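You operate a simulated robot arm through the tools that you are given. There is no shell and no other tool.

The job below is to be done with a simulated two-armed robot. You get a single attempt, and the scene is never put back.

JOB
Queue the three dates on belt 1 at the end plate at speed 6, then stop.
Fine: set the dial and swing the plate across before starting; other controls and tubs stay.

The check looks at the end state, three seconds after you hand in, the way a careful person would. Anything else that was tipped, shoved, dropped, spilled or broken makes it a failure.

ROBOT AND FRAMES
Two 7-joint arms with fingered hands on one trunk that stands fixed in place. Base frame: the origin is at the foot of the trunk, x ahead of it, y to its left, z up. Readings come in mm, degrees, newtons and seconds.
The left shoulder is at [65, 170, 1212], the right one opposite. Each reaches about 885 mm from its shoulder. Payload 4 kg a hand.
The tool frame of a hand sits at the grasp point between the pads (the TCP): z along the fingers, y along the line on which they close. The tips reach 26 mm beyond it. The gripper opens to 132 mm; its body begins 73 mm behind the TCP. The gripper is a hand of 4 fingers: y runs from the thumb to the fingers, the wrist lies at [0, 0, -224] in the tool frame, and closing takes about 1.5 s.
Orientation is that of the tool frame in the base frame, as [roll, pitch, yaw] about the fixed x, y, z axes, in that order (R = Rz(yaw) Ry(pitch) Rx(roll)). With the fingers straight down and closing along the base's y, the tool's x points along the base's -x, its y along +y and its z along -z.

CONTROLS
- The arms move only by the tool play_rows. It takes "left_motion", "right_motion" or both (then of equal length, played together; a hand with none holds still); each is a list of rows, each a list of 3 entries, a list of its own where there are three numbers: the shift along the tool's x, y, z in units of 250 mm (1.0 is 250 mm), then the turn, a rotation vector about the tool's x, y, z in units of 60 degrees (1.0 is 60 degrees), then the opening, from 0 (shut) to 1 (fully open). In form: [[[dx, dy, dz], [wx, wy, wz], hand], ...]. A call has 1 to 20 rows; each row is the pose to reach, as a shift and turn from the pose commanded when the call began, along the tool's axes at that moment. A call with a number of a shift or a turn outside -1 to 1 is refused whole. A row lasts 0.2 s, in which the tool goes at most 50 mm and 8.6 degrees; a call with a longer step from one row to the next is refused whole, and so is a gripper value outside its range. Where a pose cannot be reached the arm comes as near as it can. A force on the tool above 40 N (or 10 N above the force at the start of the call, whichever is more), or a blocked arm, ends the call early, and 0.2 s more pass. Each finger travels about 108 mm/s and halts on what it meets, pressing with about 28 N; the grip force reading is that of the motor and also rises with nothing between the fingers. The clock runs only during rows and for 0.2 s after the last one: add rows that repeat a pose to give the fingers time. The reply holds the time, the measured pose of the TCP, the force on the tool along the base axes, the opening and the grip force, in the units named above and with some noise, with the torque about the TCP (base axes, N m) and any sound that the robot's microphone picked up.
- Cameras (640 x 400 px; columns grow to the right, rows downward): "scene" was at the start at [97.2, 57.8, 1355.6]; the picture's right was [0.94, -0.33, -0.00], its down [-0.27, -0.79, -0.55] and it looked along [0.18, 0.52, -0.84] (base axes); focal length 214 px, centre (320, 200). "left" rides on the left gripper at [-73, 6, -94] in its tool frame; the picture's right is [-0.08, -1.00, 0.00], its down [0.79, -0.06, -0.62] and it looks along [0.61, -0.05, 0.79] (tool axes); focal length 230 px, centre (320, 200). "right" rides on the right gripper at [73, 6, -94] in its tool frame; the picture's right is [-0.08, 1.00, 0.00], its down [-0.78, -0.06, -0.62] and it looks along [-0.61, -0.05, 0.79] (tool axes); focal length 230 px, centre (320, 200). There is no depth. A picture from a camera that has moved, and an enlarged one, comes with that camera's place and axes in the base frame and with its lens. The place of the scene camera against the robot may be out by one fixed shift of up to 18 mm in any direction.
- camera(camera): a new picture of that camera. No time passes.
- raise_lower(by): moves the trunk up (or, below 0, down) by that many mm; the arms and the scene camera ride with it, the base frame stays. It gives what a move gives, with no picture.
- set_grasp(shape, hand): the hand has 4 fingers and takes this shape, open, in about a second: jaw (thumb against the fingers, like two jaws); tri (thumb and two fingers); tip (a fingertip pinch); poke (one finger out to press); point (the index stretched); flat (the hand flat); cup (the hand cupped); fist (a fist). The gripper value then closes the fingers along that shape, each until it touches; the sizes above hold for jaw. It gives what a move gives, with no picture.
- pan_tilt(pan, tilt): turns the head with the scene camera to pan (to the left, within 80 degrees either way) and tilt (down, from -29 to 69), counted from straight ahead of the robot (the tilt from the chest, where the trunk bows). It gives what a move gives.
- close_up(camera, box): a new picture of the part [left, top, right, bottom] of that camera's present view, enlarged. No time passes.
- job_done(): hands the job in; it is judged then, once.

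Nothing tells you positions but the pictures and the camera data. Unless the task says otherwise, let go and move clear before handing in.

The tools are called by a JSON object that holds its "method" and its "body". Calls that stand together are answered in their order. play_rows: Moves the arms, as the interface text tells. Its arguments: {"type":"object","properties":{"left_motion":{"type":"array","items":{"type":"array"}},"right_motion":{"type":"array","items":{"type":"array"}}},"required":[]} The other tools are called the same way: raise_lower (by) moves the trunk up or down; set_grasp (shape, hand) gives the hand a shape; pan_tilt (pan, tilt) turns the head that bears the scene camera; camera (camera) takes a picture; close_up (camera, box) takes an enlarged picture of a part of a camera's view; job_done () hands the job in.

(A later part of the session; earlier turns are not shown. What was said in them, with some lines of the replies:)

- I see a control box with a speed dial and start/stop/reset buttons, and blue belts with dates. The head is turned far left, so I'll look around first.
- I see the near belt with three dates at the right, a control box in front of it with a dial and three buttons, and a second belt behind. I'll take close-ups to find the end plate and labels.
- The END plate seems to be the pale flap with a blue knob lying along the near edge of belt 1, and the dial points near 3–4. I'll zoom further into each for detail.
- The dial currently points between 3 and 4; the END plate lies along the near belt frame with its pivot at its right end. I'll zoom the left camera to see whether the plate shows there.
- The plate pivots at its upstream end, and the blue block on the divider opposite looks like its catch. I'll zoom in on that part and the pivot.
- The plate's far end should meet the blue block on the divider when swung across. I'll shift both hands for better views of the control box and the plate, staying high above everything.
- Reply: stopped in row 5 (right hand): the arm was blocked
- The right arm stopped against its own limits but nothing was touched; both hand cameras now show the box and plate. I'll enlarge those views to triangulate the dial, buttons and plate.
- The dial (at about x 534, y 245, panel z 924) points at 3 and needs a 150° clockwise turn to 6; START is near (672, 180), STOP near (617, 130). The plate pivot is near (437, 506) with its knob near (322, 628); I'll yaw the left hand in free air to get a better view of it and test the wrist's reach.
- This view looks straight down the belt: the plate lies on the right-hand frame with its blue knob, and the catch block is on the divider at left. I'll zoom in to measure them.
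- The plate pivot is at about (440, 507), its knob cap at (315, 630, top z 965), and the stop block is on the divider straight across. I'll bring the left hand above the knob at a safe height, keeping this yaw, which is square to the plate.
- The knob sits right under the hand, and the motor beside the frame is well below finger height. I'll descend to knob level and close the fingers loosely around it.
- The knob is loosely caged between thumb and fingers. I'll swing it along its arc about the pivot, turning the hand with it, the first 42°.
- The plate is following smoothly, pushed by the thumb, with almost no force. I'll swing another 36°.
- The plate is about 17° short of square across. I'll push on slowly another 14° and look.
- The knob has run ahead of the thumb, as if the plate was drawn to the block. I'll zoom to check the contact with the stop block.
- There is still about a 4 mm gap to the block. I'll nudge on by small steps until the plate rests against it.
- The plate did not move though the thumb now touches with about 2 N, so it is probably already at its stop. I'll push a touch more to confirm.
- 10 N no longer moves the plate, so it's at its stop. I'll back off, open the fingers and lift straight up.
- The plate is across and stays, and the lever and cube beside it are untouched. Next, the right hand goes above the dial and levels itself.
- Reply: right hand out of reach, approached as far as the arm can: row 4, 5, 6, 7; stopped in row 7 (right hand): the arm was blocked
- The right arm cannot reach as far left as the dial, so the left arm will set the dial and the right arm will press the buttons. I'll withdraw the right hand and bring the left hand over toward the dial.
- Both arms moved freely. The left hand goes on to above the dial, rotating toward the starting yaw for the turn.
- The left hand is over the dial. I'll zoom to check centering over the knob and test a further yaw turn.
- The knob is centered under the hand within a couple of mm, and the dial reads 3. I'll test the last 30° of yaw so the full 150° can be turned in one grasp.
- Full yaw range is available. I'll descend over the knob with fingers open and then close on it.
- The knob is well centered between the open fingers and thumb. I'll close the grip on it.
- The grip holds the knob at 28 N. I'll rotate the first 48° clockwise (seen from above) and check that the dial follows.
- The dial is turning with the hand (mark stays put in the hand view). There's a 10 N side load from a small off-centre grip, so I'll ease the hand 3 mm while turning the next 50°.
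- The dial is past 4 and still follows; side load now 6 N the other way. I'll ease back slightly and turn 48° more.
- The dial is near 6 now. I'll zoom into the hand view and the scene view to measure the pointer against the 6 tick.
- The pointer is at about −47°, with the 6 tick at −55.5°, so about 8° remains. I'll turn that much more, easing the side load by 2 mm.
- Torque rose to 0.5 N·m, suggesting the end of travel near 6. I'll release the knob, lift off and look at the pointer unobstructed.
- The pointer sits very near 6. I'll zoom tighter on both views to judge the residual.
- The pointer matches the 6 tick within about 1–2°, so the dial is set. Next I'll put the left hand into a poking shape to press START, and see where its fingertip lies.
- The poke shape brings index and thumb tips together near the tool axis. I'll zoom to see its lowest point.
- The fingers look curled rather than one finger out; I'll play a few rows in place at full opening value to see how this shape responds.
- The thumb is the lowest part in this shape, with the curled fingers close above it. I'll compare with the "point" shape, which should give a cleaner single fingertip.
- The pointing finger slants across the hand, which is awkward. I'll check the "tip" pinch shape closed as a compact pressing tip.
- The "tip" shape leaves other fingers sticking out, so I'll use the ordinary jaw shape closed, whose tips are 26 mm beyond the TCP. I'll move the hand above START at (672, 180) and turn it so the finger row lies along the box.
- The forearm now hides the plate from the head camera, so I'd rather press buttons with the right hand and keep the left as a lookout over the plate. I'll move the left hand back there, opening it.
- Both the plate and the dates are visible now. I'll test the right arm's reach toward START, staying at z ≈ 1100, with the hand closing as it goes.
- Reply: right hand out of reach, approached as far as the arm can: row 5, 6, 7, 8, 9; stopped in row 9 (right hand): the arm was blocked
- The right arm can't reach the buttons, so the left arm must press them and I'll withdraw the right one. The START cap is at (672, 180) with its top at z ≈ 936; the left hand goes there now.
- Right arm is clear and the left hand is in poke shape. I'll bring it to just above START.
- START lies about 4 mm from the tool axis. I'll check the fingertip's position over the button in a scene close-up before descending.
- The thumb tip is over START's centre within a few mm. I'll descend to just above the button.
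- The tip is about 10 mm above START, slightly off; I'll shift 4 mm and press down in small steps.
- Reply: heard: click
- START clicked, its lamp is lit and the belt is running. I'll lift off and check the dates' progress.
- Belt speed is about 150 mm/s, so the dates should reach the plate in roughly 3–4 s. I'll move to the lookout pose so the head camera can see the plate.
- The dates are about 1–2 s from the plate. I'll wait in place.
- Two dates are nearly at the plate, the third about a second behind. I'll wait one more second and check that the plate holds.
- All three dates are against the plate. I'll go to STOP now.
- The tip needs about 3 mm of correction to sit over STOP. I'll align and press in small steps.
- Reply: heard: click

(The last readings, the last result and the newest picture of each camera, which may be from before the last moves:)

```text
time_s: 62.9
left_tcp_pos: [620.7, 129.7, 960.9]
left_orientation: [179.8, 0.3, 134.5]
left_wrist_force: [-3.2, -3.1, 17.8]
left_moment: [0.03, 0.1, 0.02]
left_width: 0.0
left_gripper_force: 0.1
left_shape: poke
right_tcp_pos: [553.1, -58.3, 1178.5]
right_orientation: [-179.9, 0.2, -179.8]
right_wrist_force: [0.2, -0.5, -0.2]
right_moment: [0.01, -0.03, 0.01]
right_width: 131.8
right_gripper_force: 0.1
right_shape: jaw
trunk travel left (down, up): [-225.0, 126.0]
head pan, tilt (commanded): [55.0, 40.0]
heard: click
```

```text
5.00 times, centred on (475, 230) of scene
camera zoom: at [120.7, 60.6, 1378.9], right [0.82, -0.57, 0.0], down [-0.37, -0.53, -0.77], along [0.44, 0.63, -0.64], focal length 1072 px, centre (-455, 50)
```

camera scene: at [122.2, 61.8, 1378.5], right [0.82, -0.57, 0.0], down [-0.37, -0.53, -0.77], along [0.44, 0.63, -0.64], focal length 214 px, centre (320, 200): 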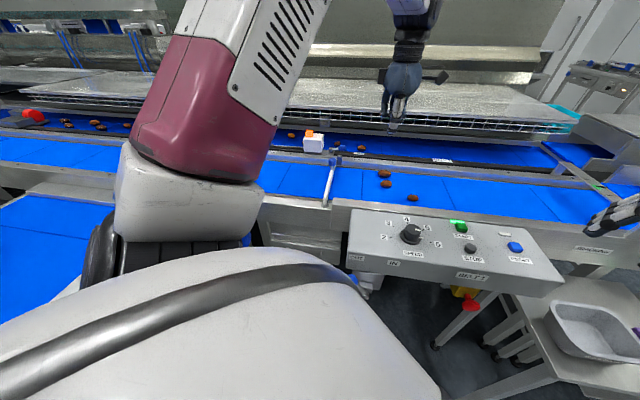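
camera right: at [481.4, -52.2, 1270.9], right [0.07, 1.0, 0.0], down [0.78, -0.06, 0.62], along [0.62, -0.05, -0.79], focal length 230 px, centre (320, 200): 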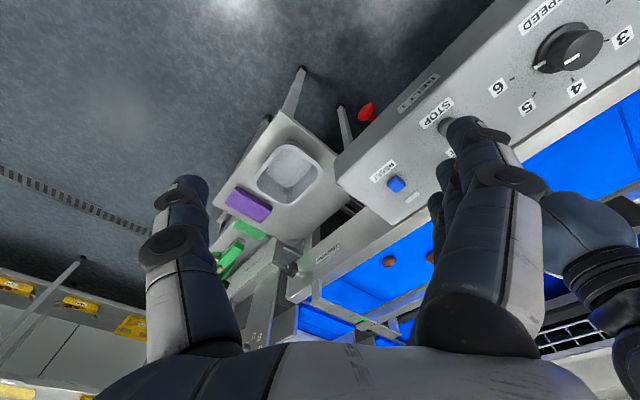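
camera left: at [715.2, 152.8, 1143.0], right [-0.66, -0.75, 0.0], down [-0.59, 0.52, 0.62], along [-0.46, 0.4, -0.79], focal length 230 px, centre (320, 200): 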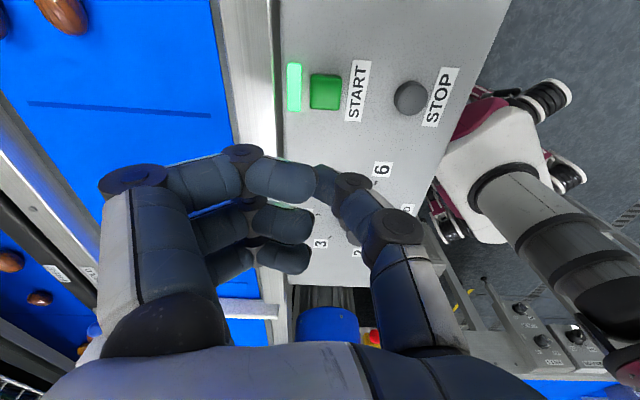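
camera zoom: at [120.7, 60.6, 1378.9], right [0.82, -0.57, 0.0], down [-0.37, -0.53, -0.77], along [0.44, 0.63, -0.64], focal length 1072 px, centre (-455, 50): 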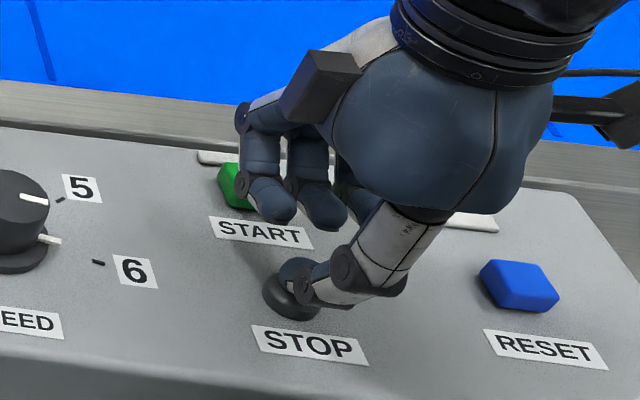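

STOP clicked and the green lamp is off. I'll lift straight up and return to the lookout to verify.

{"method": "play_rows", "body": {"left_motion": [[[0, 0, -0.06], [0, 0, 0], 1], [[0, 0, -0.18], [0, 0, 0], 1], [[0, 0, -0.34], [0, 0, 0], 1], [[0.1, 0.07, -0.46], [0, 0, 0], 1], [[0.22, 0.14, -0.55], [0, 0, 0], 1], [[0.34, 0.22, -0.62], [0, 0, 0], 1], [[0.46, 0.3, -0.68], [0, 0, 0], 1], [[0.58, 0.38, -0.74], [0, 0, 0], 1], [[0.7, 0.46, -0.8], [0, 0, 0], 1], [[0.82, 0.55, -0.86], [0, 0, 0], 1], [[0.93, 0.63, -0.9], [0, 0, 0], 1], [[0.93, 0.63, -0.9], [0, 0, 0], 1]]}}

{"method": "camera", "body": {"camera": "scene"}}

{"method": "close_up", "body": {"camera": "scene", "box": [290, 140, 470, 230]}}

{"method": "close_up", "body": {"camera": "scene", "box": [370, 200, 540, 290]}}

```text
time_s: 65.5
left_tcp_pos: [570.4, 406.2, 1183.3]
left_orientation: [-180.0, 0.0, 134.6]
left_wrist_force: [-0.1, 0.5, -0.5]
left_moment: [0.04, 0.01, -0.03]
left_width: 0.0
left_gripper_force: 0.1
left_shape: poke
right_tcp_pos: [555.3, -57.8, 1178.1]
right_orientation: [-179.9, 0.1, -179.8]
right_wrist_force: [-1.0, 0.5, -0.8]
right_moment: [0.0, 0.03, 0.05]
right_width: 131.8
right_gripper_force: 0.0
right_shape: jaw
trunk travel left (down, up): [-225.0, 126.0]
head pan, tilt (commanded): [55.0, 40.0]
```

```text
taken
camera scene: at [122.9, 60.9, 1378.4], right [0.82, -0.57, 0.0], down [-0.37, -0.53, -0.77], along [0.44, 0.63, -0.64], focal length 214 px, centre (320, 200)
```

scene: 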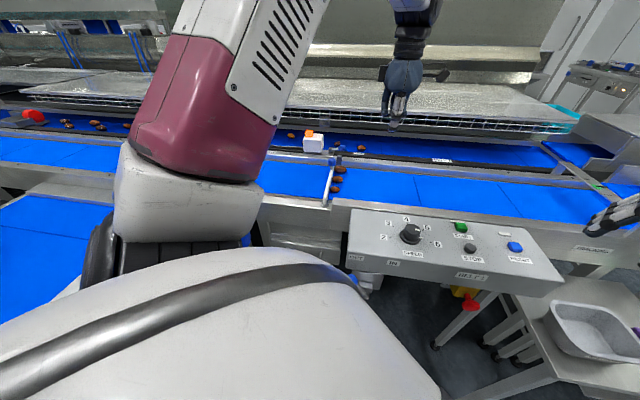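

```text
3.56 times, centred on (380, 185) of scene
camera zoom: at [122.9, 60.9, 1378.4], right [0.82, -0.57, 0.0], down [-0.37, -0.53, -0.77], along [0.44, 0.63, -0.64], focal length 763 px, centre (107, 253)
```

zoom: 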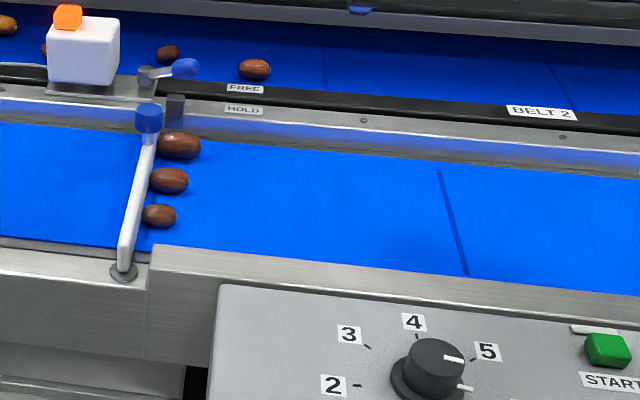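

```text
3.76 times, centred on (455, 245) of scene
camera zoom: at [122.9, 60.9, 1378.4], right [0.82, -0.57, 0.0], down [-0.37, -0.53, -0.77], along [0.44, 0.63, -0.64], focal length 807 px, centre (-188, 31)
```

zoom: 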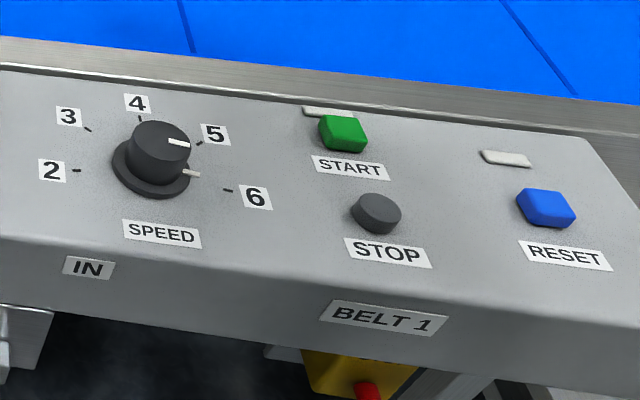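

The dates sit at the plate and the lamp is off. I'll wait briefly and compare the belt seam to be sure it has stopped, and look closely at the contact.

{"method": "play_rows", "body": {"left_motion": [[[0, 0, -0.04], [0, 0, 0], 1], [[0, 0, -0.04], [0, 0, 0], 1], [[0, 0, -0.04], [0, 0, 0], 1], [[0, 0, -0.04], [0, 0, 0], 1], [[0, 0, -0.04], [0, 0, 0], 1]]}}

{"method": "close_up", "body": {"camera": "scene", "box": [290, 140, 470, 230]}}

{"method": "close_up", "body": {"camera": "scene", "box": [315, 155, 365, 215]}}

{"method": "camera", "body": {"camera": "left"}}

```text
time_s: 66.7
left_tcp_pos: [571.4, 406.5, 1194.3]
left_orientation: [179.9, 0.0, 134.5]
left_wrist_force: [0.9, -0.2, 0.8]
left_moment: [0.03, -0.01, 0.0]
left_width: 0.1
left_gripper_force: 0.0
left_shape: poke
right_tcp_pos: [556.2, -58.2, 1177.1]
right_orientation: [-179.9, 0.1, -179.9]
right_wrist_force: [0.0, 0.8, -0.4]
right_moment: [0.01, -0.02, -0.02]
right_width: 131.8
right_gripper_force: 0.1
right_shape: jaw
trunk travel left (down, up): [-225.0, 126.0]
head pan, tilt (commanded): [55.0, 40.0]
```

```text
3.56 times, centred on (380, 185) of scene
camera zoom: at [122.7, 61.2, 1378.4], right [0.82, -0.57, 0.0], down [-0.37, -0.53, -0.77], along [0.44, 0.63, -0.64], focal length 763 px, centre (107, 253)
```

zoom: 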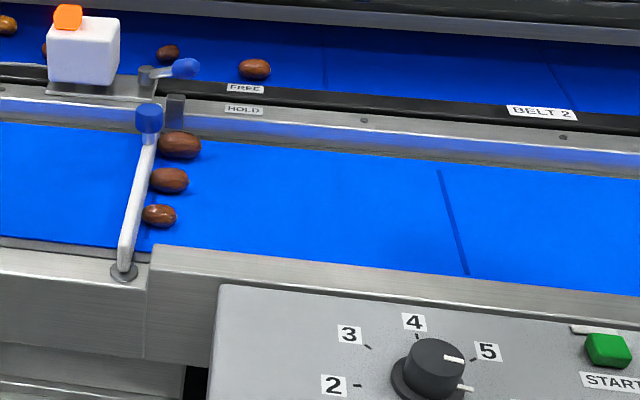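

```text
6.67 times, centred on (340, 185) of scene
camera zoom: at [122.7, 61.2, 1378.4], right [0.82, -0.57, 0.0], down [-0.37, -0.53, -0.77], along [0.44, 0.63, -0.64], focal length 1430 px, centre (187, 300)
```

zoom: 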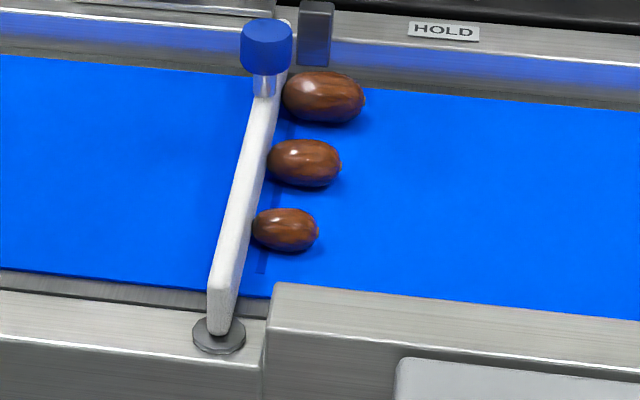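

```text
taken
camera left: at [625.8, 358.3, 1287.6], right [-0.66, -0.75, 0.0], down [-0.59, 0.52, 0.62], along [-0.46, 0.4, -0.79], focal length 230 px, centre (320, 200)
```

left: 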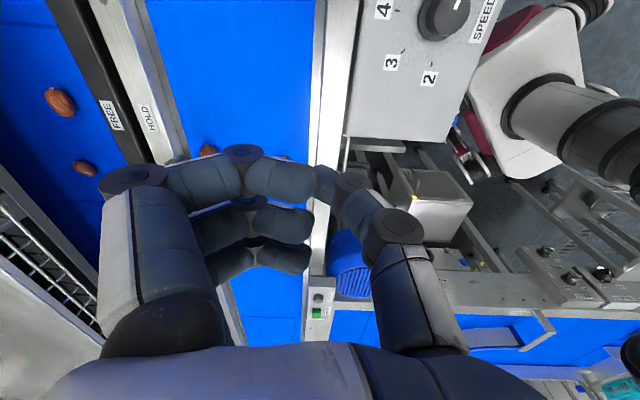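

The belt seam is stationary, all three dates rest against the end plate, the plate is across at its stop and the dial points to 6. Both hands are clear, so I'm handing in.

{"method": "job_done", "body": {}}

```text
The job is handed in.
```

The three dates are queued against the end plate on belt 1. The dial is set to 6 and the belt is stopped.

- **Plate:** I swung it across before starting. It rests at its stop by the block on the divider. A 10 N push no longer moved it, though a gap of about 4 mm to the block itself is visible.
- **Dial:** I turned it from 3 to 6, also before starting. By my measurement the pointer is within about 1–2° of the 6 mark.
- **Belt:** START and STOP each clicked. The green lamp went out after STOP, and the belt seam had not moved between two pictures taken about a second apart.
- **Everything else:** I touched only the plate's knob, the dial, START and STOP. In the pictures I took of them, the FREE/HOLD lever, the white cube, the RESET button and the grey tub look as they did at the start. I did not check the IN/OUT lever or the red stop knob up close at the end.

The right arm could not reach the control box, so the left arm did all the pressing and turning. Both hands are empty and clear of the equipment.
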